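You operate a simulated robot arm through the tools that you are given. There is no shell and no other tool. Be economical: measure what you need, move in short steps, check, and stop when the job is done.

You run a simulated robot arm. Do the job below in one go: nothing can be reset, and whatever is moved stays where it is left.

TASK
Fold the checked cloth on the board.
Fine: yellow lever over and back, then the red one.

Only the result counts: the job must be done as asked and must still hold three seconds after the hand-in. Knocking over, shifting, dropping, spilling or breaking anything else fails it. Flat cloth is picked up by pressing the open fingertips on it (5 to 10 N) and closing them slowly along it; thin cloth reads only 2 to 8 mm in the jaws.

THE ROBOT
A 6-joint arm with a two-finger parallel gripper, fixed in place. Base frame: the origin is at the foot of the arm, x ahead of it, y to its left, z up. Units: mm, degrees, N and s.
With the tool pointing down near the work surface it reaches from about 180 to 760 mm from the base axis. Its first joint turns from -166.0 to 166.0 degrees. Payload 3.91 kg.
Tool frame: the origin (TCP) lies between the finger pads and is the grasp point; the fingertips stand 30 mm ahead of it; z points along the fingers, y is the line along which they close. The gripper opens to 110 mm. The fingers are 20 mm wide and 10 mm thick; the gripper's body (48 by 112 mm) begins 55 mm behind the TCP.
Orientation is that of the tool frame in the base frame, as [roll, pitch, yaw] about the fixed x, y, z axes, in that order (R = Rz(yaw) Ry(pitch) Rx(roll)). With the fingers straight down and closing along the base's y, the tool's x points along the base's -x, its y along +y and its z along -z.

THE INTERFACE
- The arm moves only by the tool drive_tool. Its argument "motion" is a list that holds one entry, the list of rows, each a list of 7 numbers: the gripper command, from -1 (fully open) to 1 (shut), values between in proportion, then the shift along the tool's x, y, z in units of 40 mm (1.0 is 40 mm), then the turn, a rotation vector about the tool's x, y, z in units of 6 degrees (1.0 is 6 degrees). In form: [[[jaw, tx, ty, tz, rx, ry, rz], ...]]. A call has 1 to 20 rows; each row shifts and turns the commanded pose from where the row before left it, along the tool's axes as they then stand. A call with a number of a shift or a turn outside -1 to 1 is refused whole. Rows are played at 5 a second. More than 50 mm and 8.6 degrees between two rows, or a gripper value outside its range, and nothing of the call is played. Where a pose cannot be reached the arm comes as near as it can. A force on the tool above 50 N (or 10 N above the force at the start of the call, whichever is more), or a blocked arm, ends the call early, and 0.2 s more pass. Each finger travels about 45 mm/s and halts on what it meets, pressing with about 40 N; the grip force reading is that of the motor and also rises with nothing between the fingers. The clock runs only during rows and for 0.2 s after the last one: add rows that do not move to give the fingers time. It gives the time, the measured TCP pose, the force on the tool (base axes), the opening and the grip force at its end, in the units of the frame above (readings bear some noise).
- Cameras (640 x 400 px; columns grow to the right, rows downward): "scene" is fixed at [399.8, -651.4, 1378.2]; the picture's right is [1.00, -0.02, 0.00], its down [-0.01, -0.23, -0.97] and it looks along [0.02, 0.97, -0.23] (base axes); focal length 314 px, centre (320, 200). "wrist" rides on the gripper at [71, 22, -107] in the tool frame; the picture's right is [-0.29, 0.96, 0.00], its down [-0.76, -0.23, -0.61] and it looks along [-0.58, -0.18, 0.79] (tool axes); focal length 243 px, centre (320, 200). There is no depth. A picture from a camera that has moved, and an enlarged one, comes with that camera's place and axes in the base frame and with its lens.
- capture(camera): a new picture of that camera. The clock stands still meanwhile.
- move_column(by): slides the trunk up (or, below 0, down) by that many mm; the arm rides with it, the base frame stays. It gives what a move gives, with no picture.
- inspect(camera, box): a new picture of the part [left, top, right, bottom] of that camera's present view, enlarged. The clock stands still meanwhile.
- finish_job(): hands the job in; it is judged then, once.

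Go step by step. Nothing tells you positions but the pictures and the camera data: compare them with the known pose of the tool, close in by small moves and look again before you grip or let go. The budget is 120 turns and 64 pictures, counting those below and the enlarged ones. Unless the task says otherwise, let go and move clear before handing in, and close with one line.

The tools are called after "Request:" by a JSON object that holds its "name" and its "arguments". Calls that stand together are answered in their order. drive_tool: Moves the arm, as the interface text tells. Its arguments: {"type":"object","properties":{"motion":{"type":"array","items":{"type":"array","items":{"type":"array","items":{"type":"number"}}}}},"required":["motion"]} The other tools are called the same way: move_column (by) slides the trunk up or down; capture (camera) takes a picture; inspect (camera, box) takes an enlarged picture of a part of a camera's view; finish_job () hands the job in.

At the start:

```text
clock: 0.0
eef_pos: [107.0, 401.4, 1112.2]
orientation: [-180.0, 0.0, 179.9]
ft_force: [-0.4, -0.1, -1.0]
opening: 110.0
gripper_force: 0.1
trunk travel left (down, up): [-500.0, 90.0]
```

scene: 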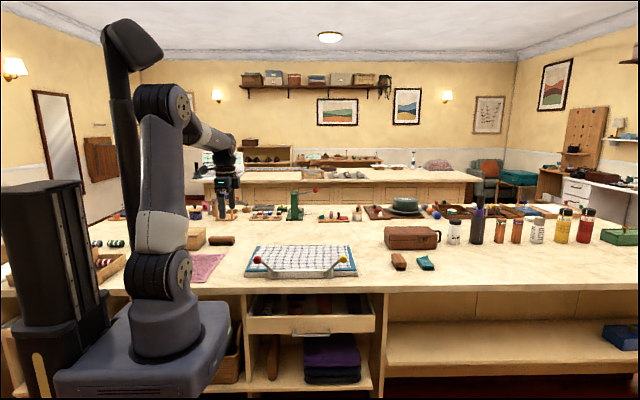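
wrist: 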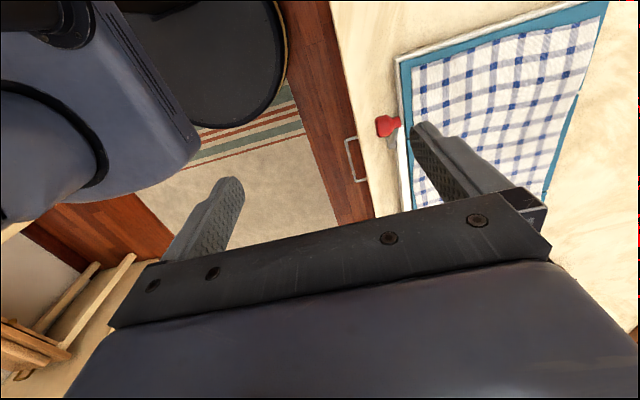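

The cloth lies on a hinged folding board with a red knob at its left and a yellow knob at its right. I'll look closer before moving.

Request:
{"name": "inspect", "arguments": {"camera": "scene", "box": [220, 230, 380, 330]}}

Request:
{"name": "inspect", "arguments": {"camera": "wrist", "box": [340, 0, 640, 240]}}

```text
4.00 times, centred on (300, 280) of scene
camera zoom: at [399.8, -651.4, 1378.2], right [1.0, -0.02, 0.0], down [-0.01, -0.23, -0.97], along [0.02, 0.97, -0.23], focal length 1258 px, centre (400, -120)
```

zoom: 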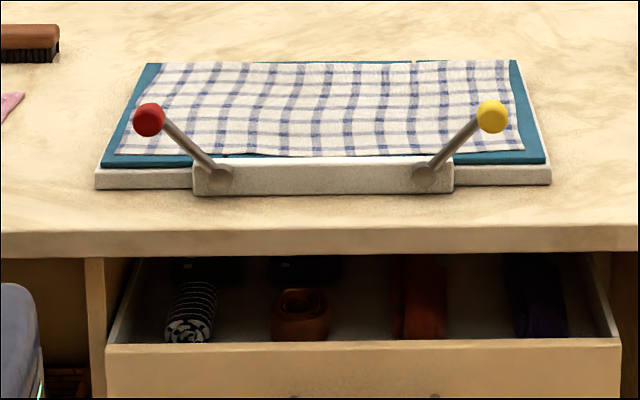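

```text
1.67 times, centred on (490, 120) of wrist
camera zoom: at [35.7, 422.0, 1219.0], right [0.29, 0.96, 0.0], down [0.76, -0.23, 0.61], along [0.58, -0.18, -0.79], focal length 404 px, centre (37, 333)
```

zoom: 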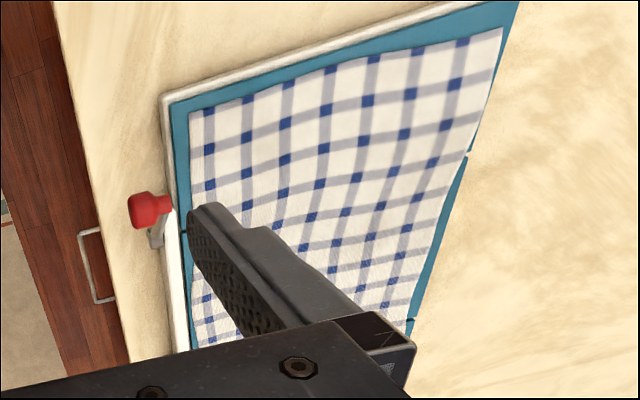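

The red knob is near (183, 466, 883) and the yellow near (508, 462, 882), both uncertain. I'll go high above the yellow lever and turn the jaws to close along x.

Request:
{"name": "drive_tool", "arguments": {"motion": [[[-1, -1, 0.1, 0, 0, 0, 0], [-1, -1, 0.1, 0, 0, 0, 0], [-1, -1, 0.1, 0, 0, 0, 0], [-1, -1, 0.1, 0, 0, 0, 0], [-1, -1, 0.1, 0, 0, 0, 0], [-1, -1, 0.1, 0, 0, 0, 0], [-1, -1, 0.1, 0, 0, 0, 0], [-1, -1, 0.1, 0, 0, 0, 0], [-1, -1, 0.1, 0, 0, 0, 0], [-1, -1, 0.1, 0, 0, 0, 0], [-1, 0, 0, 0, 0, 0, 0]]]}}

Request:
{"name": "drive_tool", "arguments": {"motion": [[[-1, 0, 0, 0, 0, 0, -1], [-1, 0, 0, 0, 0, 0, -1], [-1, 0, 0, 0, 0, 0, -1], [-1, 0, 0, 0, 0, 0, -1], [-1, 0, 0, 0, 0, 0, -1], [-1, 0, 0, 0, 0, 0, -1], [-1, 0, 0, 0, 0, 0, -1], [-1, 0, 0, 0, 0, 0, -1], [-1, 0, 0, 0, 0, 0, -1], [-1, 0, 0, 0, 0, 0, -1], [-1, 0, 0, 0, 0, 0, -1], [-1, 0, 0, 0, 0, 0, -1], [-1, 0, 0, 0, 0, 0, -1], [-1, 0, 0, 0, 0, 0, -1], [-1, 0, 0, 0, 0, 0, -1], [-1, 0, 0, 0, 0, 0, 0]]]}}

Request:
{"name": "capture", "arguments": {"camera": "wrist"}}

Request:
{"name": "capture", "arguments": {"camera": "scene"}}

```text
clock: 2.4
eef_pos: [503.9, 440.6, 1111.5]
orientation: [-180.0, 0.0, 180.0]
ft_force: [0.5, -0.3, -0.7]
opening: 110.3
gripper_force: 0.1
trunk travel left (down, up): [-500.0, 90.0]
```

```text
clock: 5.8
eef_pos: [505.8, 439.9, 1111.6]
orientation: [-180.0, 0.0, -90.0]
ft_force: [-0.3, 0.1, -0.2]
opening: 110.1
gripper_force: 0.1
trunk travel left (down, up): [-500.0, 90.0]
```

```text
59 pictures are left
camera wrist: at [485.0, 368.3, 1218.8], right [-0.96, 0.29, 0.0], down [0.23, 0.76, 0.61], along [0.18, 0.58, -0.79], focal length 243 px, centre (320, 200)
```

wrist: 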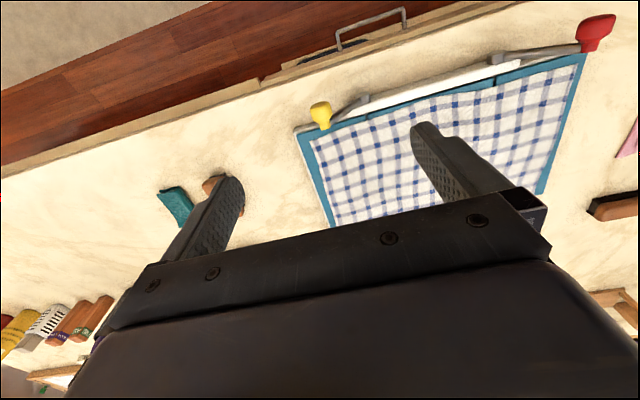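

```text
58 pictures are left
```

scene: 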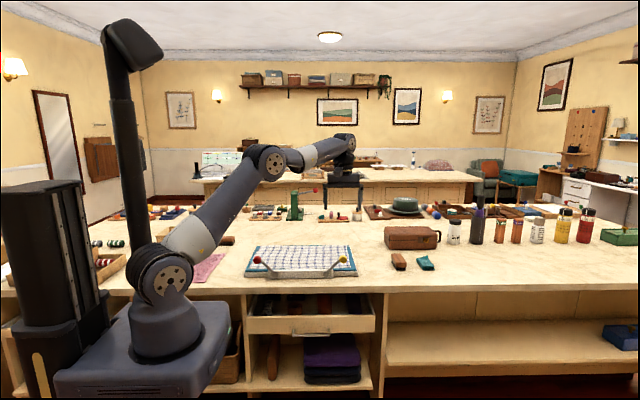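

Triangulating from both views puts the yellow knob near (512, 472, 878). I'll descend above it with the jaws half open and check again.

Request:
{"name": "drive_tool", "arguments": {"motion": [[[-0.2, -0.2, -0.04, 0.94, 0, 0, 0], [-0.2, -0.2, -0.04, 0.94, 0, 0, 0], [-0.2, -0.2, -0.04, 0.94, 0, 0, 0], [-0.2, -0.2, -0.04, 0.94, 0, 0, 0], [-0.2, 0, 0, 0, 0, 0, 0]]]}}

Request:
{"name": "capture", "arguments": {"camera": "wrist"}}

Request:
{"name": "inspect", "arguments": {"camera": "scene", "box": [220, 200, 380, 300]}}

```text
clock: 7.0
eef_pos: [515.5, 472.2, 960.8]
orientation: [180.0, 0.0, -90.0]
ft_force: [0.8, 0.0, 0.5]
opening: 65.9
gripper_force: 0.1
trunk travel left (down, up): [-500.0, 90.0]
```

```text
57 pictures are left
camera wrist: at [493.2, 400.0, 1068.3], right [-0.96, 0.29, 0.0], down [0.23, 0.76, 0.61], along [0.18, 0.58, -0.79], focal length 243 px, centre (320, 200)
```

wrist: 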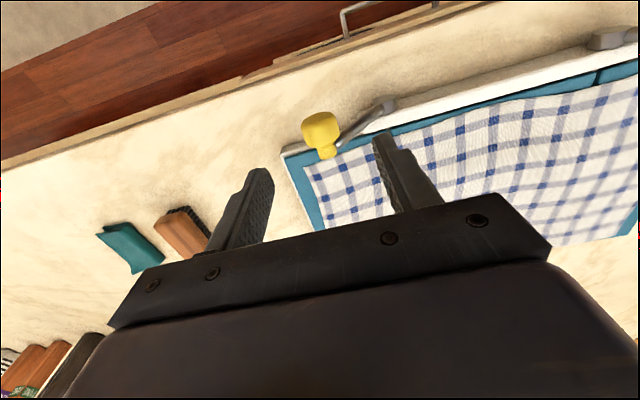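

```text
4.00 times, centred on (300, 250) of scene
camera zoom: at [399.8, -651.4, 1378.2], right [1.0, -0.02, 0.0], down [-0.01, -0.23, -0.97], along [0.02, 0.97, -0.23], focal length 1258 px, centre (400, 0)
```

zoom: 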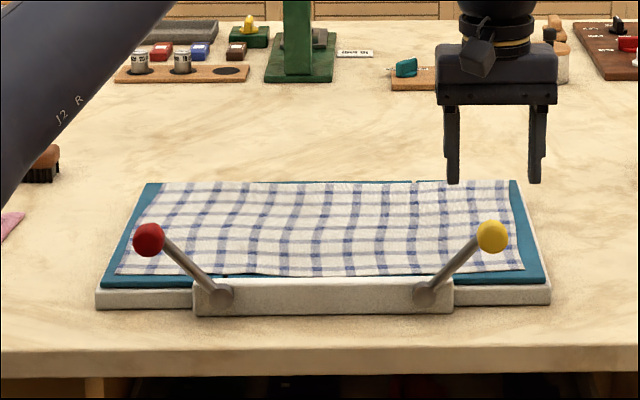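

The knob is at about (511, 469, 879), 30 mm wide, and its pivot is near (447, 483, 813). I'll lower a 55 mm open jaw around the knob as a loose cage.

Request:
{"name": "drive_tool", "arguments": {"motion": [[[0, 0.1, 0.1, 0.5, 0, 0, 0], [0, 0, 0, 0.5, 0, 0, 0], [0, 0, 0, 0.5, 0, 0, 0], [0, 0, 0, 0, 0, 0, 0]]]}}

Request:
{"name": "capture", "arguments": {"camera": "wrist"}}

Request:
{"name": "inspect", "arguments": {"camera": "scene", "box": [280, 210, 380, 290]}}

```text
clock: 8.0
eef_pos: [509.7, 469.0, 901.2]
orientation: [180.0, 0.0, -90.1]
ft_force: [-0.1, 0.9, -0.2]
opening: 55.1
gripper_force: 0.2
trunk travel left (down, up): [-500.0, 90.0]
```

```text
55 pictures are left
camera wrist: at [487.6, 397.0, 1008.6], right [-0.96, 0.29, 0.0], down [0.23, 0.76, 0.61], along [0.18, 0.58, -0.79], focal length 243 px, centre (320, 200)
```

wrist: 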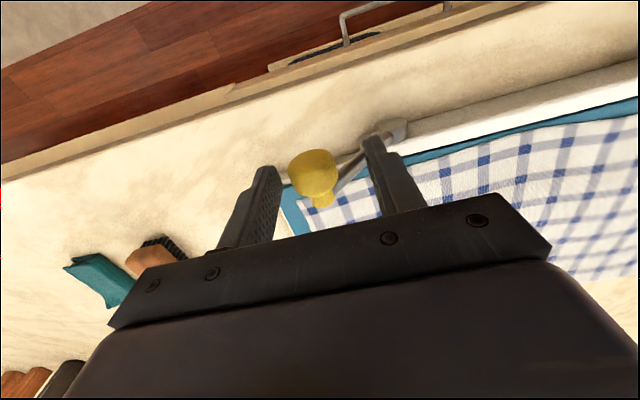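

```text
5.00 times, centred on (330, 250) of scene
camera zoom: at [399.8, -651.4, 1378.2], right [1.0, -0.02, 0.0], down [-0.01, -0.23, -0.97], along [0.02, 0.97, -0.23], focal length 1572 px, centre (270, -50)
```

zoom: 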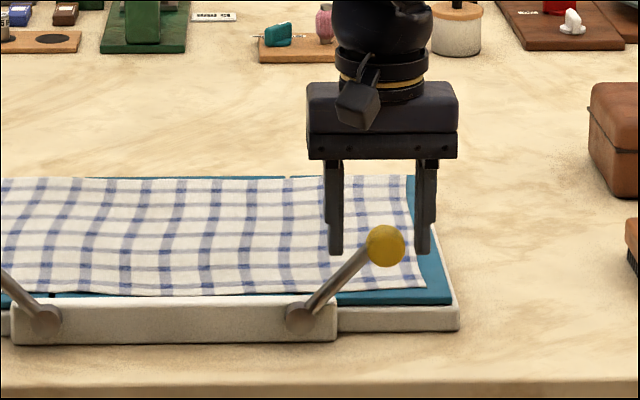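

The knob is a handle that sticks out towards the camera from the arm, at about (514, 467, 879), and the fingers stand clear of the arm. I'll drop a little lower and swing the first half of the arc.

Request:
{"name": "drive_tool", "arguments": {"motion": [[[0, 0.1, -0.1, 0.27, 0, 0, 0], [0, 0, 0, 0, 0, 0, 0], [0, 0, 0.183, -0.165, 0, 0, 0], [0, 0, 0.2, -0.143, 0, 0, 0], [0, 0, 0.213, -0.125, 0, 0, 0], [0, 0, 0.225, -0.1, 0, 0, 0], [0, 0, 0.235, -0.075, 0, 0, 0], [0, 0, 0.24, -0.05, 0, 0, 0], [0, 0, 0.245, -0.027, 0, 0, 0], [0, 0, 0, 0, 0, 0, 0]]]}}

Request:
{"name": "capture", "arguments": {"camera": "wrist"}}

Request:
{"name": "inspect", "arguments": {"camera": "scene", "box": [220, 200, 380, 300]}}

```text
clock: 10.2
eef_pos: [451.3, 465.4, 917.1]
orientation: [180.0, 0.0, -89.9]
ft_force: [1.4, 0.9, -1.0]
opening: 55.7
gripper_force: 0.5
trunk travel left (down, up): [-500.0, 90.0]
```

```text
53 pictures are left
camera wrist: at [429.1, 393.0, 1025.1], right [-0.96, 0.29, 0.0], down [0.23, 0.76, 0.61], along [0.18, 0.58, -0.79], focal length 243 px, centre (320, 200)
```

wrist: 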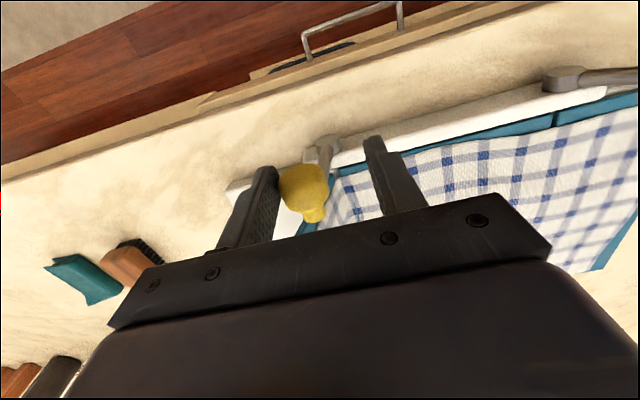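

```text
4.00 times, centred on (300, 250) of scene
camera zoom: at [399.8, -651.4, 1378.2], right [1.0, -0.02, 0.0], down [-0.01, -0.23, -0.97], along [0.02, 0.97, -0.23], focal length 1258 px, centre (400, 0)
```

zoom: 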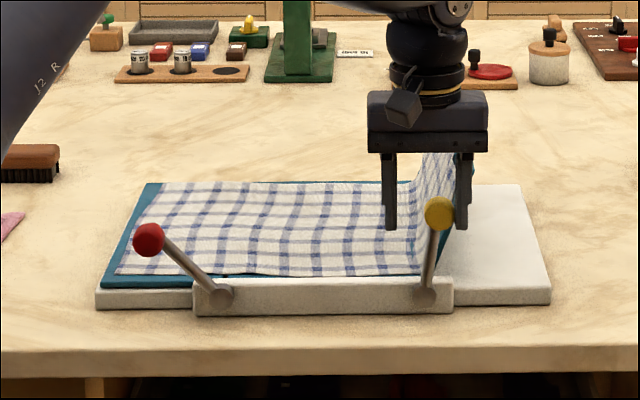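

The lever is nearly upright and its panel is standing up with the cloth. I'll continue over to the far end.

Request:
{"name": "drive_tool", "arguments": {"motion": [[[0, 0, 0.245, 0, 0, 0, 0], [0, 0, 0.245, 0.027, 0, 0, 0], [0, 0, 0.24, 0.05, 0, 0, 0], [0, 0, 0.235, 0.075, 0, 0, 0], [0, 0, 0.225, 0.1, 0, 0, 0], [0, 0, 0.213, 0.125, 0, 0, 0], [0, 0, 0.2, 0.143, 0, 0, 0], [0, 0, 0.183, 0.165, 0, 0, 0], [0, 0, 0, 0, 0, 0, 0]]]}}

Request:
{"name": "capture", "arguments": {"camera": "wrist"}}

Request:
{"name": "inspect", "arguments": {"camera": "scene", "box": [220, 200, 380, 300]}}

```text
clock: 12.2
eef_pos: [379.8, 465.5, 889.6]
orientation: [-180.0, 0.0, -90.1]
ft_force: [0.4, 0.5, -0.8]
opening: 55.0
gripper_force: 0.0
trunk travel left (down, up): [-500.0, 90.0]
```

```text
51 pictures are left
camera wrist: at [358.7, 392.9, 997.4], right [-0.96, 0.29, 0.0], down [0.23, 0.76, 0.61], along [0.18, 0.58, -0.79], focal length 243 px, centre (320, 200)
```

wrist: 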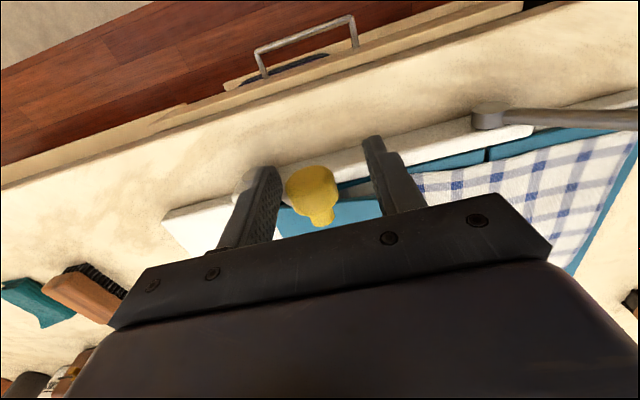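

```text
4.00 times, centred on (300, 250) of scene
camera zoom: at [399.8, -651.4, 1378.2], right [1.0, -0.02, 0.0], down [-0.01, -0.23, -0.97], along [0.02, 0.97, -0.23], focal length 1258 px, centre (400, 0)
```

zoom: 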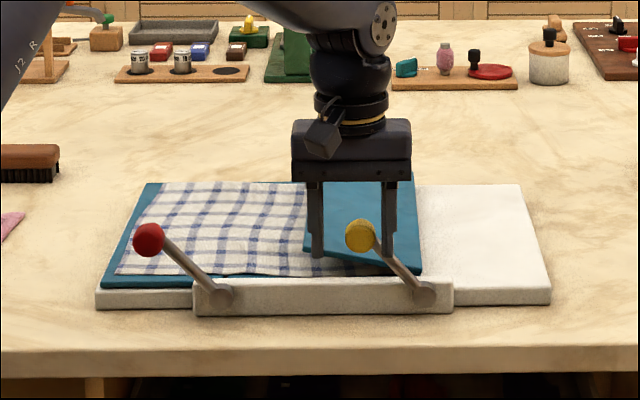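

The panel is over and the knob is free in the cage. I'll nudge a little further to confirm the stop.

Request:
{"name": "drive_tool", "arguments": {"motion": [[[0, 0, 0.15, 0.14, 0, 0, 0], [0, 0, 0.12, 0.12, 0, 0, 0], [0, 0, 0, 0, 0, 0, 0]]]}}

Request:
{"name": "inspect", "arguments": {"camera": "scene", "box": [220, 200, 380, 300]}}

```text
clock: 13.0
eef_pos: [371.6, 464.6, 879.3]
orientation: [-179.9, 0.1, -90.2]
ft_force: [13.6, -2.4, 6.4]
opening: 61.7
gripper_force: 7.3
trunk travel left (down, up): [-500.0, 90.0]
```

```text
4.00 times, centred on (300, 250) of scene
camera zoom: at [399.8, -651.4, 1378.2], right [1.0, -0.02, 0.0], down [-0.01, -0.23, -0.97], along [0.02, 0.97, -0.23], focal length 1258 px, centre (400, 0)
```

zoom: 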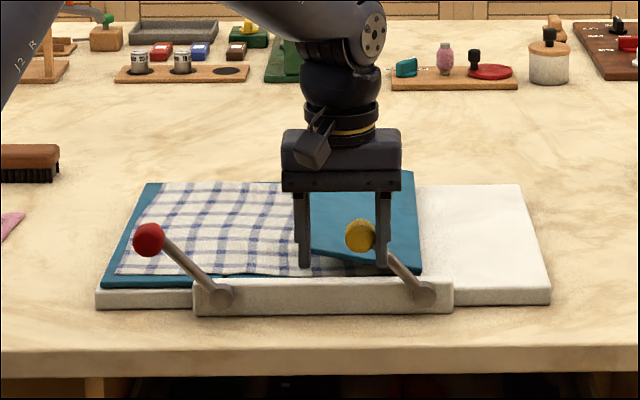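

The lever is hard against its far stop. Now I'll swing it back slowly.

Request:
{"name": "drive_tool", "arguments": {"motion": [[[0, 0, -0.12, -0.12, 0, 0, 0], [0, 0, -0.15, -0.14, 0, 0, 0], [0, 0, -0.092, -0.082, 0, 0, 0], [0, 0, -0.092, -0.082, 0, 0, 0], [0, 0, -0.1, -0.072, 0, 0, 0], [0, 0, -0.1, -0.072, 0, 0, 0], [0, 0, -0.107, -0.063, 0, 0, 0], [0, 0, -0.107, -0.063, 0, 0, 0], [0, 0, -0.113, -0.05, 0, 0, 0], [0, 0, -0.113, -0.05, 0, 0, 0], [0, 0, -0.118, -0.037, 0, 0, 0], [0, 0, -0.118, -0.037, 0, 0, 0], [0, 0, -0.12, -0.025, 0, 0, 0], [0, 0, -0.12, -0.025, 0, 0, 0], [0, 0, -0.123, -0.013, 0, 0, 0], [0, 0, -0.123, -0.013, 0, 0, 0], [0, 0, -0.123, 0, 0, 0, 0], [0, 0, -0.123, 0, 0, 0, 0]]]}}

Request:
{"name": "inspect", "arguments": {"camera": "scene", "box": [220, 200, 380, 300]}}

```text
clock: 16.8
eef_pos: [453.1, 465.5, 917.4]
orientation: [-180.0, 0.0, -90.0]
ft_force: [-1.0, 0.9, 0.0]
opening: 55.2
gripper_force: 0.1
trunk travel left (down, up): [-500.0, 90.0]
```

```text
4.00 times, centred on (300, 250) of scene
camera zoom: at [399.8, -651.4, 1378.2], right [1.0, -0.02, 0.0], down [-0.01, -0.23, -0.97], along [0.02, 0.97, -0.23], focal length 1258 px, centre (400, 0)
```

zoom: 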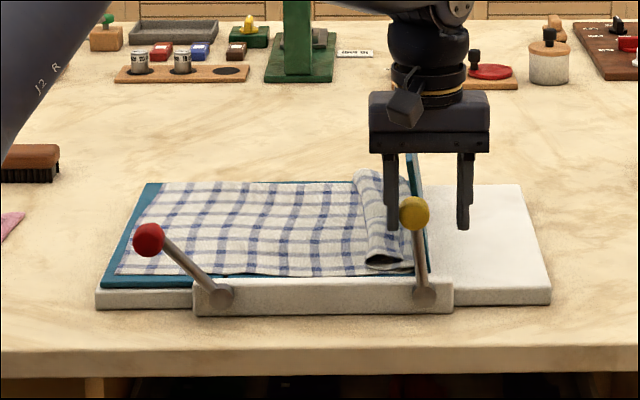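

The lever is upright again, but the cloth edge looks curled. I'll check from the wrist before going on.

Request:
{"name": "capture", "arguments": {"camera": "wrist"}}

Request:
{"name": "inspect", "arguments": {"camera": "scene", "box": [290, 225, 350, 275]}}

```text
47 pictures are left
camera wrist: at [430.4, 392.8, 1024.8], right [-0.96, 0.29, 0.0], down [0.23, 0.76, 0.61], along [0.18, 0.58, -0.79], focal length 243 px, centre (320, 200)
```

wrist: 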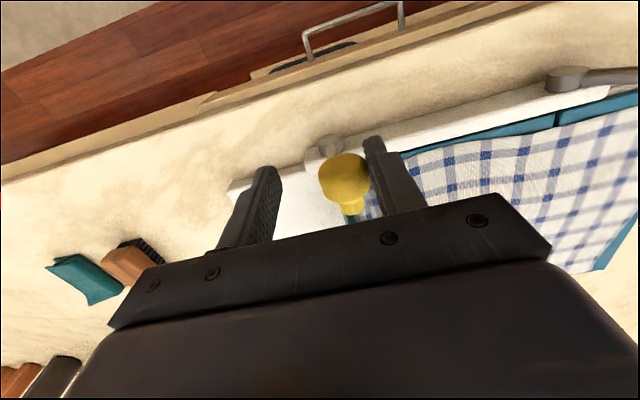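

```text
8.00 times, centred on (320, 250) of scene
camera zoom: at [399.8, -651.4, 1378.2], right [1.0, -0.02, 0.0], down [-0.01, -0.23, -0.97], along [0.02, 0.97, -0.23], focal length 2515 px, centre (320, -200)
```

zoom: 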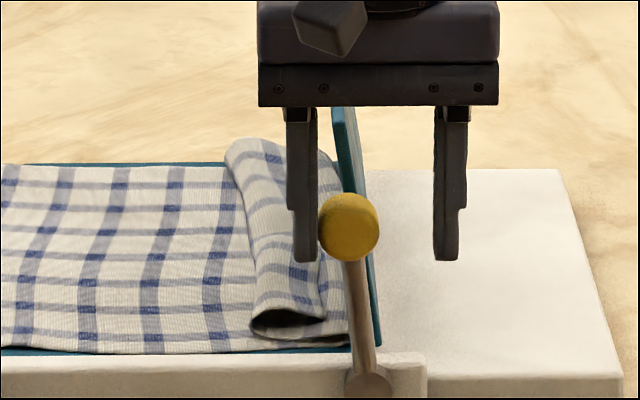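

The flap stands as a roll near the hinge. I'll finish the return slowly and see how it settles.

Request:
{"name": "drive_tool", "arguments": {"motion": [[[0, 0, -0.123, 0.013, 0, 0, 0], [0, 0, -0.123, 0.013, 0, 0, 0], [0, 0, -0.12, 0.025, 0, 0, 0], [0, 0, -0.12, 0.025, 0, 0, 0], [0, 0, -0.118, 0.037, 0, 0, 0], [0, 0, -0.118, 0.037, 0, 0, 0], [0, 0, -0.113, 0.05, 0, 0, 0], [0, 0, -0.113, 0.05, 0, 0, 0], [0, 0, -0.107, 0.063, 0, 0, 0], [0, 0, -0.107, 0.063, 0, 0, 0], [0, 0, -0.1, 0.072, 0, 0, 0], [0, 0, -0.1, 0.072, 0, 0, 0], [0, 0, -0.092, 0.082, 0, 0, 0], [0, 0, -0.092, 0.082, 0, 0, 0], [0, 0, -0.15, 0.14, 0, 0, 0], [0, 0, -0.1, 0.1, 0, 0, 0], [0, 0, 0, 0, 0, 0, 0]]]}}

Request:
{"name": "inspect", "arguments": {"camera": "scene", "box": [220, 200, 380, 300]}}

```text
clock: 20.4
eef_pos: [524.0, 465.7, 880.9]
orientation: [180.0, 0.0, -90.2]
ft_force: [0.3, 0.1, 0.5]
opening: 55.2
gripper_force: 0.0
trunk travel left (down, up): [-500.0, 90.0]
```

```text
4.00 times, centred on (300, 250) of scene
camera zoom: at [399.8, -651.4, 1378.2], right [1.0, -0.02, 0.0], down [-0.01, -0.23, -0.97], along [0.02, 0.97, -0.23], focal length 1258 px, centre (400, 0)
```

zoom: 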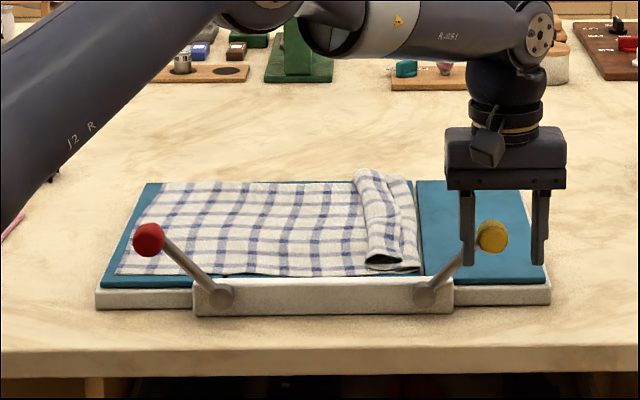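

The yellow lever is home, but the flap appears rolled up next to the hinge. I'll raise the arm and view the cloth from above.

Request:
{"name": "drive_tool", "arguments": {"motion": [[[0, 0, 0, -0.5, 0, 0, 0], [0, 0, 0.2, -1, 0, 0, 0], [0, 0, 0.8, -1, 0, 0, 0], [0, 0, 0.8, -1, 0, 0, 0], [0, 0, 0.8, 0, 0, 0, 0], [0, 0.5, 0.5, 0, 0, 0, 0], [0, 0.5, 0, 0, 0, 0, 0], [0, 0, 0, 0, 0, 0, 0]]]}}

Request:
{"name": "capture", "arguments": {"camera": "wrist"}}

Request:
{"name": "inspect", "arguments": {"camera": "scene", "box": [290, 225, 350, 275]}}

```text
refused: row 3 steps farther than a row can; nothing moved
```

```text
44 pictures are left
camera wrist: at [502.6, 392.8, 988.1], right [-0.96, 0.29, 0.0], down [0.23, 0.76, 0.61], along [0.18, 0.58, -0.79], focal length 243 px, centre (320, 200)
```

wrist: 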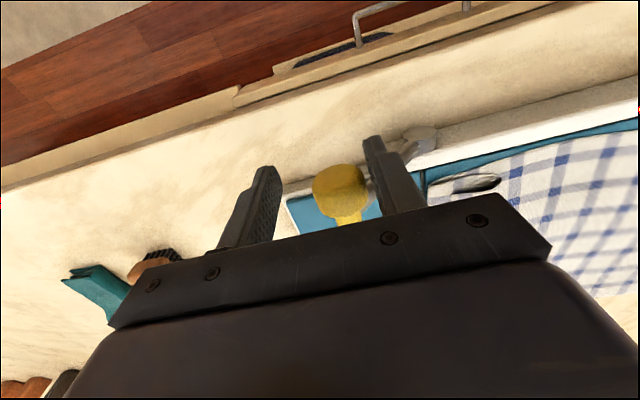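

```text
8.00 times, centred on (320, 250) of scene
camera zoom: at [399.8, -651.4, 1378.2], right [1.0, -0.02, 0.0], down [-0.01, -0.23, -0.97], along [0.02, 0.97, -0.23], focal length 2515 px, centre (320, -200)
```

zoom: 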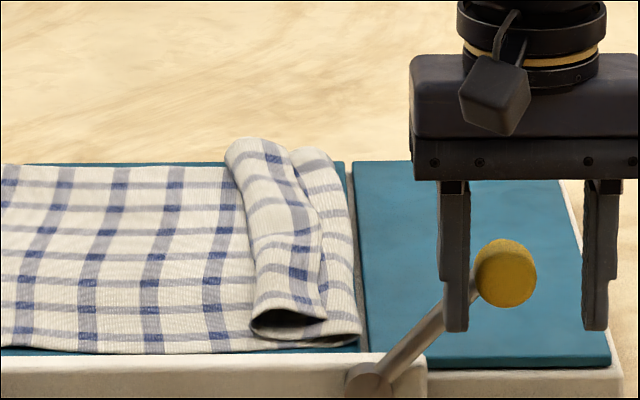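

The flap has turned back on itself near the hinge. I'll raise the arm in smaller steps for an overhead view.

Request:
{"name": "drive_tool", "arguments": {"motion": [[[0, 0, 0, -0.5, 0, 0, 0], [0, 0, 0, -1, 0, 0, 0], [0, 0, 0, -1, 0, 0, 0], [0, 0, 0.6, -0.8, 0, 0, 0], [0, 0, 0.8, 0, 0, 0, 0], [0, 0.5, 0.8, 0, 0, 0, 0], [0, 0.5, 0.5, 0, 0, 0, 0], [0, 0, 0, 0, 0, 0, 0]]]}}

Request:
{"name": "capture", "arguments": {"camera": "wrist"}}

```text
clock: 22.2
eef_pos: [415.0, 426.0, 1013.4]
orientation: [180.0, 0.0, -90.1]
ft_force: [0.0, 0.1, -0.3]
opening: 55.3
gripper_force: 0.1
trunk travel left (down, up): [-500.0, 90.0]
```

```text
42 pictures are left
camera wrist: at [393.4, 353.6, 1121.2], right [-0.96, 0.29, 0.0], down [0.23, 0.76, 0.61], along [0.18, 0.58, -0.79], focal length 243 px, centre (320, 200)
```

wrist: 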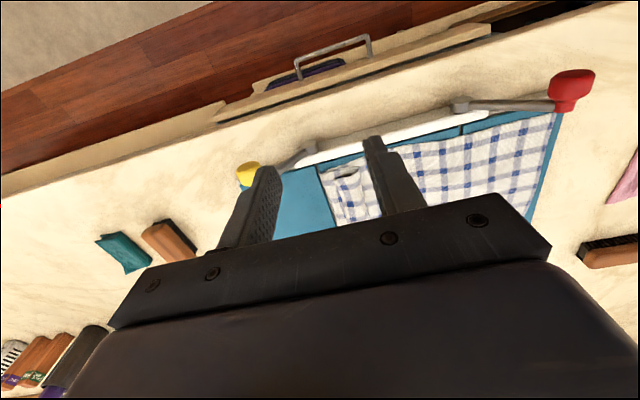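

I'll enlarge the flap area to see how it lies.

Request:
{"name": "inspect", "arguments": {"camera": "wrist", "box": [300, 120, 460, 220]}}

Request:
{"name": "inspect", "arguments": {"camera": "scene", "box": [290, 235, 350, 275]}}

```text
4.00 times, centred on (380, 170) of wrist
camera zoom: at [393.4, 353.6, 1121.2], right [-0.96, 0.29, 0.0], down [0.23, 0.76, 0.61], along [0.18, 0.58, -0.79], focal length 970 px, centre (80, 320)
```

zoom: 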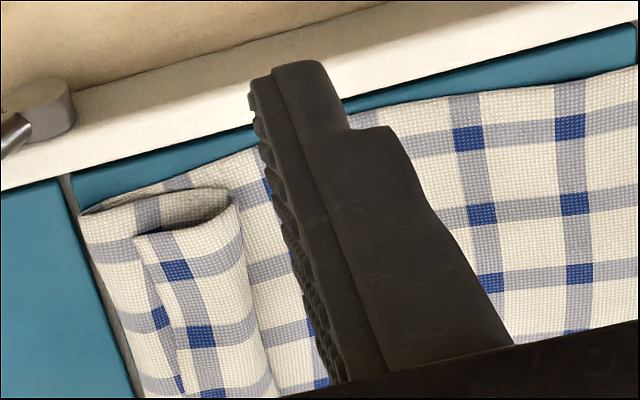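

```text
10.00 times, centred on (320, 255) of scene
camera zoom: at [399.8, -651.4, 1378.2], right [1.0, -0.02, 0.0], down [-0.01, -0.23, -0.97], along [0.02, 0.97, -0.23], focal length 3144 px, centre (320, -350)
```

zoom: 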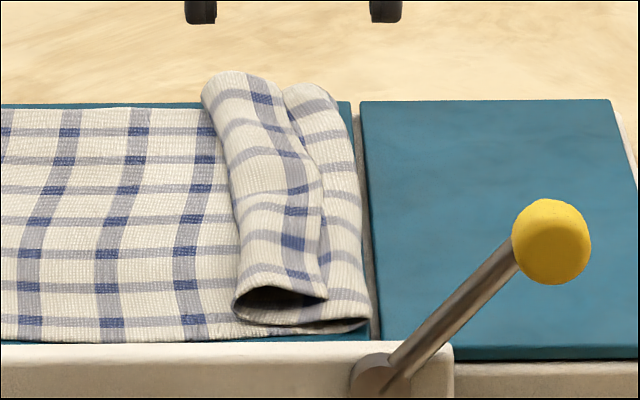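

The flap lies in a Z: out to x≈385 and back on top to x≈423. I'll try to unroll it by lightly pressing two spread fingertips on the top layer and dragging left, so first I turn the jaws back along y and move over it.

Request:
{"name": "drive_tool", "arguments": {"motion": [[[-1, 0, 0, 0, 0, 0, 1], [-1, 0, 0, 0, 0, 0, 1], [-1, 0, 0, 0, 0, 0, 1], [-1, 0, 0, 0, 0, 0, 1], [-1, 0, 0, 0, 0, 0, 1], [-1, 0, 0, 0, 0, 0, 1], [-1, 0, 0, 0, 0, 0, 1], [-1, 0, 0, 0, 0, 0, 1], [-1, 0, 0, 0, 0, 0, 1], [-1, 0, 0, 0, 0, 0, 1], [-1, 0, 0, 0, 0, 0, 1], [-1, 0, 0, 0, 0, 0, 1], [-1, 0, 0, 0, 0, 0, 1], [-1, 0, 0, 0, 0, 0, 1], [-1, 0, 0, 0, 0, 0, 1], [-1, 0, 0, 0, 0, 0, 0]]]}}

Request:
{"name": "drive_tool", "arguments": {"motion": [[[-1, 0, 0.9, 0.5, 0, 0, 0], [-1, 0, 0.9, 0.5, 0, 0, 0], [-1, 0, 0.9, 0.5, 0, 0, 0], [-1, 0, 0.9, 0.5, 0, 0, 0], [-1, 0.1, 0.8, 0.5, 0, 0, 0], [-1, 0, 0, 0, 0, 0, 0]]]}}

Request:
{"name": "capture", "arguments": {"camera": "wrist"}}

Request:
{"name": "inspect", "arguments": {"camera": "scene", "box": [260, 205, 380, 280]}}

```text
clock: 25.6
eef_pos: [416.1, 425.9, 1012.6]
orientation: [179.9, 0.1, 179.9]
ft_force: [0.0, -0.1, -0.4]
opening: 110.0
gripper_force: 0.0
trunk travel left (down, up): [-500.0, 90.0]
```

```text
clock: 27.0
eef_pos: [410.1, 603.9, 912.8]
orientation: [-179.9, 0.1, 179.9]
ft_force: [-0.1, -0.1, 0.1]
opening: 110.1
gripper_force: 0.0
trunk travel left (down, up): [-500.0, 90.0]
```

```text
39 pictures are left
camera wrist: at [338.3, 622.9, 1019.8], right [0.29, 0.96, 0.0], down [0.76, -0.23, 0.61], along [0.58, -0.18, -0.79], focal length 243 px, centre (320, 200)
```

wrist: 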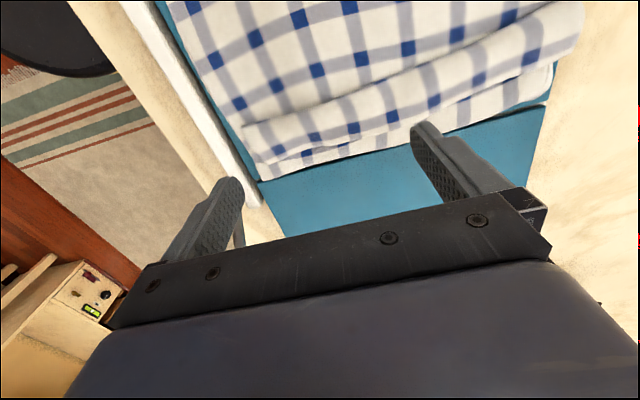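

```text
5.33 times, centred on (320, 242) of scene
camera zoom: at [399.8, -651.4, 1378.2], right [1.0, -0.02, 0.0], down [-0.01, -0.23, -0.97], along [0.02, 0.97, -0.23], focal length 1677 px, centre (320, -27)
```

zoom: 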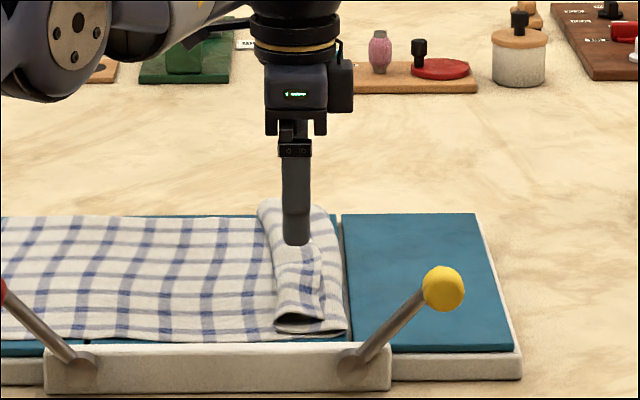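

Request:
{"name": "inspect", "arguments": {"camera": "wrist", "box": [220, 20, 600, 240]}}

```text
1.68 times, centred on (410, 130) of wrist
camera zoom: at [338.3, 622.9, 1019.8], right [0.29, 0.96, 0.0], down [0.76, -0.23, 0.61], along [0.58, -0.18, -0.79], focal length 409 px, centre (168, 318)
```

zoom: 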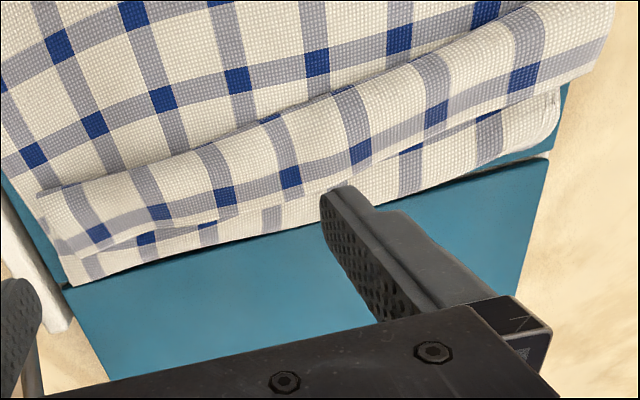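

The top layer spans x≈389–431. I'll descend to just above it, then feel for contact in small steps.

Request:
{"name": "drive_tool", "arguments": {"motion": [[[-1, 0, 0, 0.55, 0, 0, 0], [-1, 0, 0, 0.55, 0, 0, 0], [-1, 0, 0, 0, 0, 0, 0]]]}}

Request:
{"name": "drive_tool", "arguments": {"motion": [[[-1, 0, 0, 0.08, 0, 0, 0], [-1, 0, 0, 0.08, 0, 0, 0], [-1, 0, 0, 0, 0, 0, 0]]]}}

Request:
{"name": "inspect", "arguments": {"camera": "scene", "box": [280, 225, 360, 275]}}

```text
clock: 27.8
eef_pos: [412.2, 603.7, 869.1]
orientation: [179.9, 0.0, 179.9]
ft_force: [-0.2, -0.2, -0.3]
opening: 109.9
gripper_force: 0.1
trunk travel left (down, up): [-500.0, 90.0]
```

```text
clock: 28.6
eef_pos: [412.0, 602.5, 861.9]
orientation: [-180.0, 0.0, -179.9]
ft_force: [0.2, -0.1, 0.1]
opening: 110.2
gripper_force: 0.2
trunk travel left (down, up): [-500.0, 90.0]
```

```text
8.00 times, centred on (320, 250) of scene
camera zoom: at [399.8, -651.4, 1378.2], right [1.0, -0.02, 0.0], down [-0.01, -0.23, -0.97], along [0.02, 0.97, -0.23], focal length 2515 px, centre (320, -200)
```

zoom: 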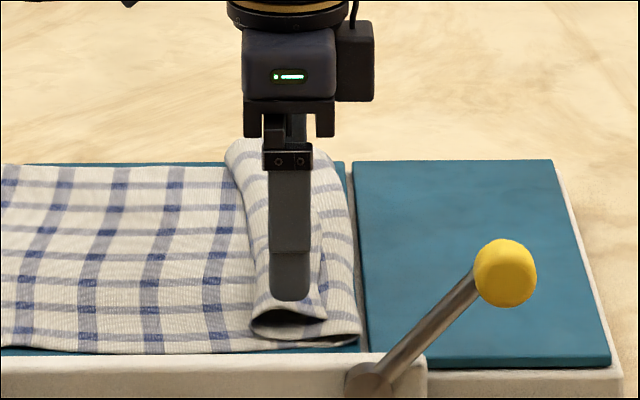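

The tips are just above the cloth. I'll keep stepping down by 2 mm.

Request:
{"name": "drive_tool", "arguments": {"motion": [[[-1, 0, 0, 0.05, 0, 0, 0], [-1, 0, 0, 0.05, 0, 0, 0], [-1, 0, 0, 0, 0, 0, 0]]]}}

Request:
{"name": "drive_tool", "arguments": {"motion": [[[-1, 0, 0, 0.05, 0, 0, 0], [-1, 0, 0, 0.05, 0, 0, 0], [-1, 0, 0, 0, 0, 0, 0]]]}}

Request:
{"name": "drive_tool", "arguments": {"motion": [[[-1, 0, 0, 0.05, 0, 0, 0], [-1, 0, 0, 0, 0, 0, 0]]]}}

```text
clock: 29.4
eef_pos: [412.0, 601.3, 858.1]
orientation: [-180.0, 0.1, 179.9]
ft_force: [0.1, 0.5, -0.2]
opening: 109.9
gripper_force: 0.0
trunk travel left (down, up): [-500.0, 90.0]
```

```text
clock: 30.2
eef_pos: [412.3, 601.7, 854.7]
orientation: [180.0, 0.0, -180.0]
ft_force: [-0.2, 0.2, 0.2]
opening: 109.7
gripper_force: 0.0
trunk travel left (down, up): [-500.0, 90.0]
```

```text
clock: 30.8
eef_pos: [411.6, 601.0, 852.3]
orientation: [179.9, 0.0, 179.9]
ft_force: [0.8, 0.5, -1.2]
opening: 110.1
gripper_force: 0.0
trunk travel left (down, up): [-500.0, 90.0]
```

No clear contact yet at tip height 822. I'll keep going carefully.

Request:
{"name": "drive_tool", "arguments": {"motion": [[[-1, 0, 0, 0.05, 0, 0, 0], [-1, 0, 0, 0, 0, 0, 0]]]}}

Request:
{"name": "drive_tool", "arguments": {"motion": [[[-1, 0, 0, 0.05, 0, 0, 0], [-1, 0, 0, 0, 0, 0, 0]]]}}

Request:
{"name": "inspect", "arguments": {"camera": "scene", "box": [280, 225, 360, 275]}}

```text
clock: 31.4
eef_pos: [412.7, 601.9, 850.4]
orientation: [179.9, 0.1, -179.9]
ft_force: [-1.5, 0.0, 0.6]
opening: 110.0
gripper_force: 0.1
trunk travel left (down, up): [-500.0, 90.0]
```

```text
clock: 32.0
eef_pos: [413.3, 599.9, 849.2]
orientation: [-179.9, -0.1, 180.0]
ft_force: [0.1, 0.0, 0.2]
opening: 109.9
gripper_force: 0.1
trunk travel left (down, up): [-500.0, 90.0]
```

```text
8.00 times, centred on (320, 250) of scene
camera zoom: at [399.8, -651.4, 1378.2], right [1.0, -0.02, 0.0], down [-0.01, -0.23, -0.97], along [0.02, 0.97, -0.23], focal length 2515 px, centre (320, -200)
```

zoom: 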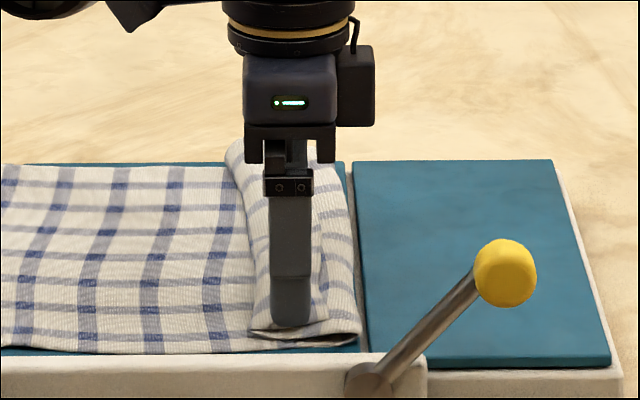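

The front fingertip is flattening the loop, still with little force. A bit further for a firm but light press.

Request:
{"name": "drive_tool", "arguments": {"motion": [[[-1, 0, 0, 0.05, 0, 0, 0], [-1, 0, 0, 0, 0, 0, 0]]]}}

Request:
{"name": "drive_tool", "arguments": {"motion": [[[-1, 0, 0, 0.05, 0, 0, 0], [-1, 0, 0, 0, 0, 0, 0]]]}}

Request:
{"name": "drive_tool", "arguments": {"motion": [[[-1, 0, 0, 0.04, 0, 0, 0], [-1, 0, 0, 0, 0, 0, 0]]]}}

```text
clock: 32.6
eef_pos: [411.9, 602.6, 846.5]
orientation: [180.0, 0.1, 180.0]
ft_force: [0.2, -0.1, 0.1]
opening: 110.2
gripper_force: 0.1
trunk travel left (down, up): [-500.0, 90.0]
```

```text
clock: 33.2
eef_pos: [411.7, 601.6, 843.8]
orientation: [-180.0, -0.1, 180.0]
ft_force: [0.1, 0.3, 1.5]
opening: 109.9
gripper_force: 0.1
trunk travel left (down, up): [-500.0, 90.0]
```

```text
clock: 33.8
eef_pos: [412.5, 601.8, 843.5]
orientation: [179.9, 0.1, 179.9]
ft_force: [1.7, 0.4, 6.4]
opening: 109.4
gripper_force: 0.1
trunk travel left (down, up): [-500.0, 90.0]
```

Contact at 6 N. I'll drag 12 mm left slowly and look.

Request:
{"name": "drive_tool", "arguments": {"motion": [[[-1, 0.06, 0, -0.015, 0, 0, 0], [-1, 0.06, 0, 0, 0, 0, 0], [-1, 0.06, 0, 0, 0, 0, 0], [-1, 0.06, 0, 0, 0, 0, 0], [-1, 0.06, 0, 0, 0, 0, 0]]]}}

Request:
{"name": "inspect", "arguments": {"camera": "scene", "box": [280, 225, 360, 275]}}

```text
clock: 35.0
eef_pos: [400.3, 599.7, 843.2]
orientation: [-180.0, -0.1, 180.0]
ft_force: [2.2, 0.7, 7.1]
opening: 109.9
gripper_force: 0.1
trunk travel left (down, up): [-500.0, 90.0]
```

```text
8.00 times, centred on (320, 250) of scene
camera zoom: at [399.8, -651.4, 1378.2], right [1.0, -0.02, 0.0], down [-0.01, -0.23, -0.97], along [0.02, 0.97, -0.23], focal length 2515 px, centre (320, -200)
```

zoom: 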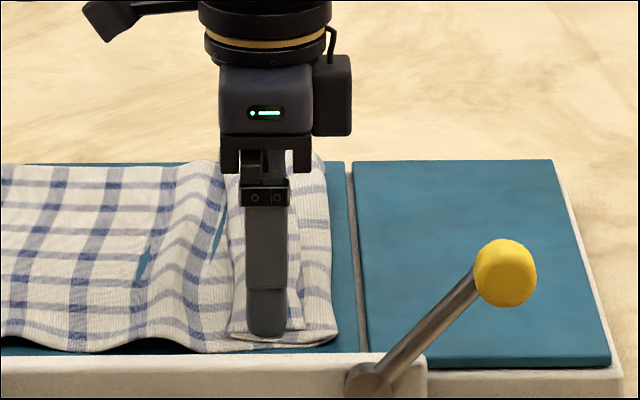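

The whole stack slid, not just the top layer, so I'll drag it straight back by the same amount.

Request:
{"name": "drive_tool", "arguments": {"motion": [[[-1, -0.06, 0, 0, 0, 0, 0], [-1, -0.06, 0, 0, 0, 0, 0], [-1, -0.06, 0, 0, 0, 0, 0], [-1, -0.06, 0, 0, 0, 0, 0], [-1, -0.06, 0, 0, 0, 0, 0], [-1, -0.05, 0, 0, 0, 0, 0], [-1, 0, 0, 0, 0, 0, 0]]]}}

Request:
{"name": "inspect", "arguments": {"camera": "scene", "box": [280, 225, 360, 275]}}

```text
clock: 36.6
eef_pos: [414.4, 601.6, 843.8]
orientation: [180.0, 0.0, 180.0]
ft_force: [-1.9, -0.2, 5.4]
opening: 110.1
gripper_force: 0.1
trunk travel left (down, up): [-500.0, 90.0]
```

```text
8.00 times, centred on (320, 250) of scene
camera zoom: at [399.8, -651.4, 1378.2], right [1.0, -0.02, 0.0], down [-0.01, -0.23, -0.97], along [0.02, 0.97, -0.23], focal length 2515 px, centre (320, -200)
```

zoom: 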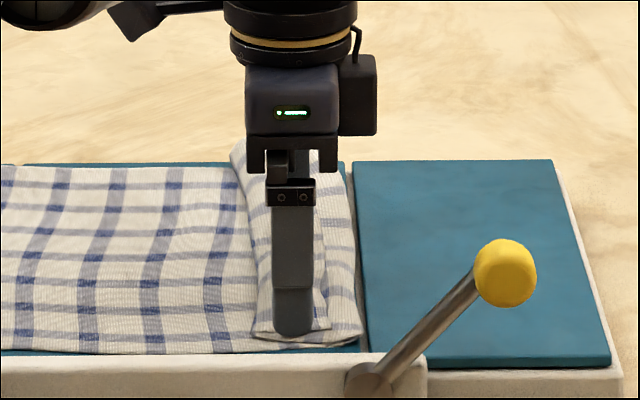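

The stack is restored. Instead I'll push the free edge itself: lift, move right of it to x≈450, set the tips just above the lower layer, then sweep left.

Request:
{"name": "drive_tool", "arguments": {"motion": [[[-1, 0, 0, -0.6, 0, 0, 0], [-1, -0.45, 0, 0, 0, 0, 0], [-1, -0.45, 0, 0, 0, 0, 0], [-1, 0, 0, 0.45, 0, 0, 0], [-1, 0, 0, 0, 0, 0, 0]]]}}

Request:
{"name": "drive_tool", "arguments": {"motion": [[[-1, 0, 0, 0.07, 0, 0, 0], [-1, 0, 0, 0, 0, 0, 0]]]}}

Request:
{"name": "drive_tool", "arguments": {"motion": [[[-1, 0, 0, 0.04, 0, 0, 0], [-1, 0, 0, 0, 0, 0, 0]]]}}

Request:
{"name": "inspect", "arguments": {"camera": "wrist", "box": [180, 20, 600, 260]}}

Request:
{"name": "inspect", "arguments": {"camera": "scene", "box": [280, 225, 360, 275]}}

```text
clock: 37.8
eef_pos: [441.4, 585.6, 847.9]
orientation: [179.8, 0.1, 179.9]
ft_force: [-0.6, 0.2, -0.5]
opening: 110.0
gripper_force: 0.1
out of reach, approached as far as the arm can: row 2, 3
trunk travel left (down, up): [-500.0, 90.0]
```

```text
clock: 38.4
eef_pos: [440.5, 586.8, 846.3]
orientation: [179.9, 0.0, -179.9]
ft_force: [0.1, 0.5, -0.5]
opening: 109.8
gripper_force: 0.0
trunk travel left (down, up): [-500.0, 90.0]
```

```text
clock: 39.0
eef_pos: [441.2, 587.5, 844.7]
orientation: [180.0, 0.1, 179.9]
ft_force: [0.9, 0.0, -0.9]
opening: 110.4
gripper_force: 0.1
trunk travel left (down, up): [-500.0, 90.0]
```

```text
1.52 times, centred on (390, 140) of wrist
camera zoom: at [369.4, 606.2, 951.8], right [0.29, 0.96, 0.0], down [0.76, -0.23, 0.61], along [0.58, -0.18, -0.79], focal length 370 px, centre (213, 291)
```

zoom: 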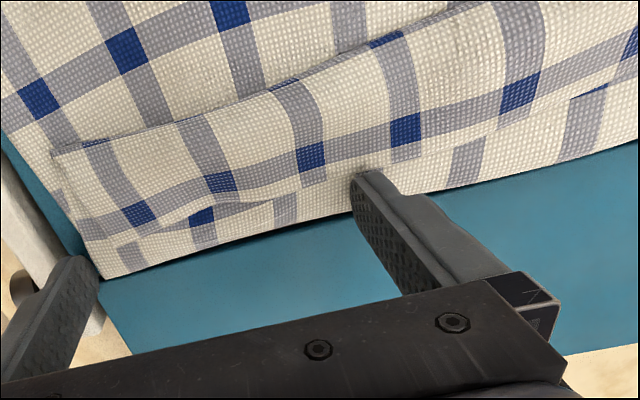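

```text
8.00 times, centred on (320, 250) of scene
camera zoom: at [399.8, -651.4, 1378.2], right [1.0, -0.02, 0.0], down [-0.01, -0.23, -0.97], along [0.02, 0.97, -0.23], focal length 2515 px, centre (320, -200)
```

zoom: 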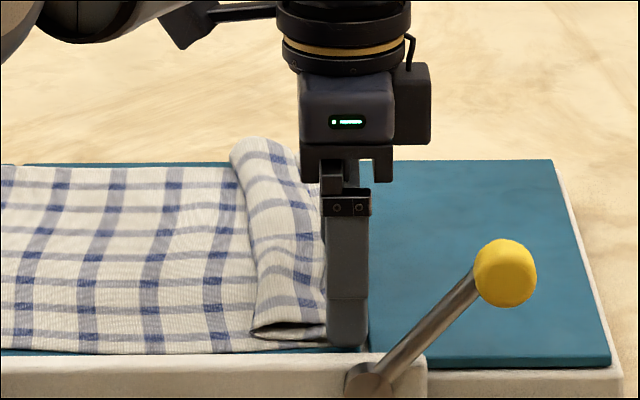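

I'm at the reach limit, with the front finger at the cloth's edge. I'll narrow the jaw so both tips face the free edge, lower slightly and sweep 14 mm left.

Request:
{"name": "drive_tool", "arguments": {"motion": [[[-0.5, 0, 0, 0.0, 0, 0, 0], [-0.5, 0, 0, 0.03, 0, 0, 0], [-0.5, 0, 0, 0.03, 0, 0, 0], [-0.5, 0, 0, 0, 0, 0, 0]]]}}

Request:
{"name": "drive_tool", "arguments": {"motion": [[[-0.5, 0.06, 0, 0, 0, 0, 0], [-0.5, 0.06, 0, 0, 0, 0, 0], [-0.5, 0.06, 0, 0, 0, 0, 0], [-0.5, 0.06, 0, 0, 0, 0, 0], [-0.5, 0.06, 0, 0, 0, 0, 0], [-0.5, 0.06, 0, 0, 0, 0, 0]]]}}

Request:
{"name": "inspect", "arguments": {"camera": "wrist", "box": [180, 20, 600, 260]}}

Request:
{"name": "inspect", "arguments": {"camera": "scene", "box": [280, 225, 360, 275]}}

```text
clock: 40.0
eef_pos: [440.9, 586.1, 842.4]
orientation: [180.0, 0.2, 179.9]
ft_force: [0.4, 0.3, -0.3]
opening: 82.4
gripper_force: 0.0
trunk travel left (down, up): [-500.0, 90.0]
```

```text
clock: 41.4
eef_pos: [425.3, 586.8, 842.5]
orientation: [-180.0, 0.0, 179.9]
ft_force: [0.5, 0.1, 2.6]
opening: 82.3
gripper_force: 0.0
trunk travel left (down, up): [-500.0, 90.0]
```

```text
1.52 times, centred on (390, 140) of wrist
camera zoom: at [354.4, 607.0, 949.6], right [0.29, 0.96, 0.0], down [0.76, -0.23, 0.61], along [0.58, -0.18, -0.79], focal length 370 px, centre (213, 291)
```

zoom: 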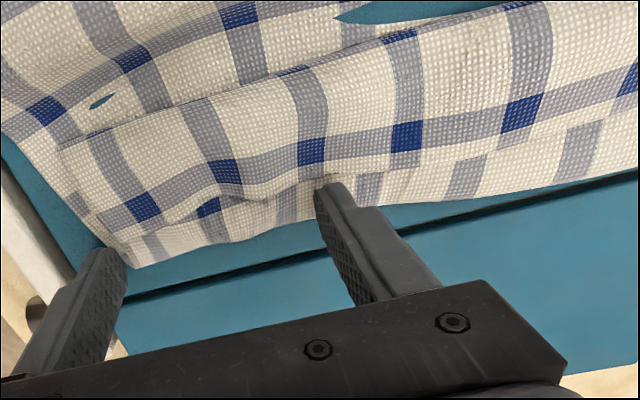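

```text
8.00 times, centred on (320, 250) of scene
camera zoom: at [399.8, -651.4, 1378.2], right [1.0, -0.02, 0.0], down [-0.01, -0.23, -0.97], along [0.02, 0.97, -0.23], focal length 2515 px, centre (320, -200)
```

zoom: 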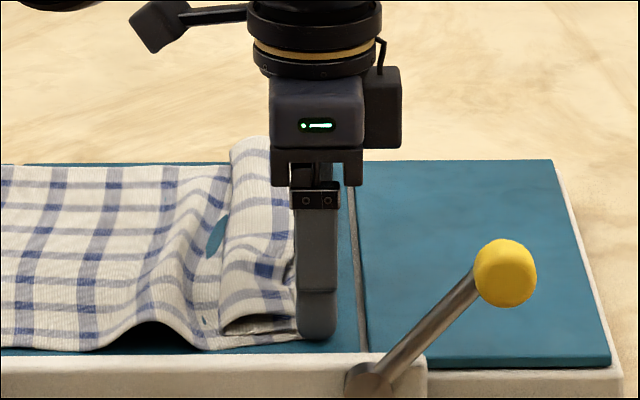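

The stack slid as one again, so the layers cling together and unrolling by pushing isn't workable. I'll restore the position: press on the roll and drag it back right.

Request:
{"name": "drive_tool", "arguments": {"motion": [[[-1, 0, 0, -0.5, 0, 0, 0], [-1, 0.4, 0.3, 0, 0, 0, 0], [-1, 0.3, 0.1, 0, 0, 0, 0], [-1, 0, 0, 0.3, 0, 0, 0], [-1, 0, 0, 0, 0, 0, 0]]]}}

Request:
{"name": "inspect", "arguments": {"camera": "scene", "box": [280, 225, 360, 275]}}

```text
clock: 42.6
eef_pos: [398.4, 603.3, 849.7]
orientation: [-180.0, -0.1, 180.0]
ft_force: [0.1, -0.4, -1.0]
opening: 109.9
gripper_force: 0.0
trunk travel left (down, up): [-500.0, 90.0]
```

```text
8.00 times, centred on (320, 250) of scene
camera zoom: at [399.8, -651.4, 1378.2], right [1.0, -0.02, 0.0], down [-0.01, -0.23, -0.97], along [0.02, 0.97, -0.23], focal length 2515 px, centre (320, -200)
```

zoom: 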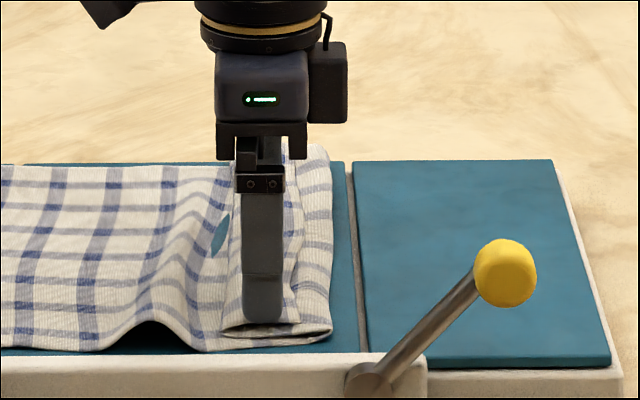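

Fold line is about 13 mm left of where it was. Pressing and dragging back.

Request:
{"name": "drive_tool", "arguments": {"motion": [[[-1, 0, 0, 0.08, 0, 0, 0], [-1, 0, 0, 0.08, 0, 0, 0], [-1, 0, 0, 0, 0, 0, 0]]]}}

Request:
{"name": "drive_tool", "arguments": {"motion": [[[-1, -0.06, 0, 0, 0, 0, 0], [-1, -0.06, 0, 0, 0, 0, 0], [-1, -0.06, 0, 0, 0, 0, 0], [-1, -0.06, 0, 0, 0, 0, 0], [-1, -0.06, 0, 0, 0, 0, 0], [-1, -0.05, 0, 0, 0, 0, 0], [-1, 0, 0, 0, 0, 0, 0]]]}}

Request:
{"name": "inspect", "arguments": {"camera": "scene", "box": [280, 225, 360, 275]}}

```text
clock: 43.4
eef_pos: [398.7, 603.9, 843.6]
orientation: [-180.0, 0.0, -180.0]
ft_force: [0.2, -0.3, 1.7]
opening: 110.0
gripper_force: 0.1
trunk travel left (down, up): [-500.0, 90.0]
```

```text
clock: 45.0
eef_pos: [412.1, 602.9, 843.7]
orientation: [179.9, 0.0, 179.9]
ft_force: [-1.3, 0.4, 2.0]
opening: 109.9
gripper_force: 0.0
trunk travel left (down, up): [-500.0, 90.0]
```

```text
8.00 times, centred on (320, 250) of scene
camera zoom: at [399.8, -651.4, 1378.2], right [1.0, -0.02, 0.0], down [-0.01, -0.23, -0.97], along [0.02, 0.97, -0.23], focal length 2515 px, centre (320, -200)
```

zoom: 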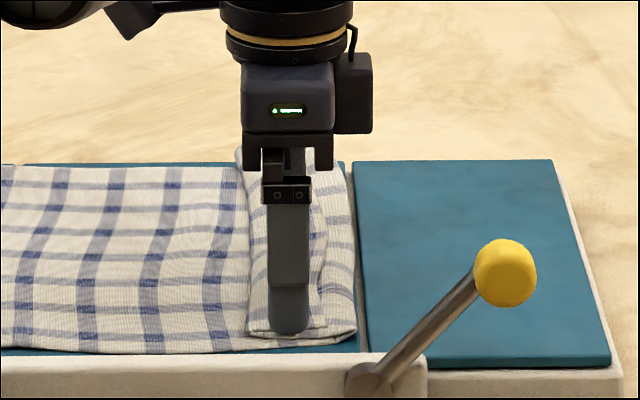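

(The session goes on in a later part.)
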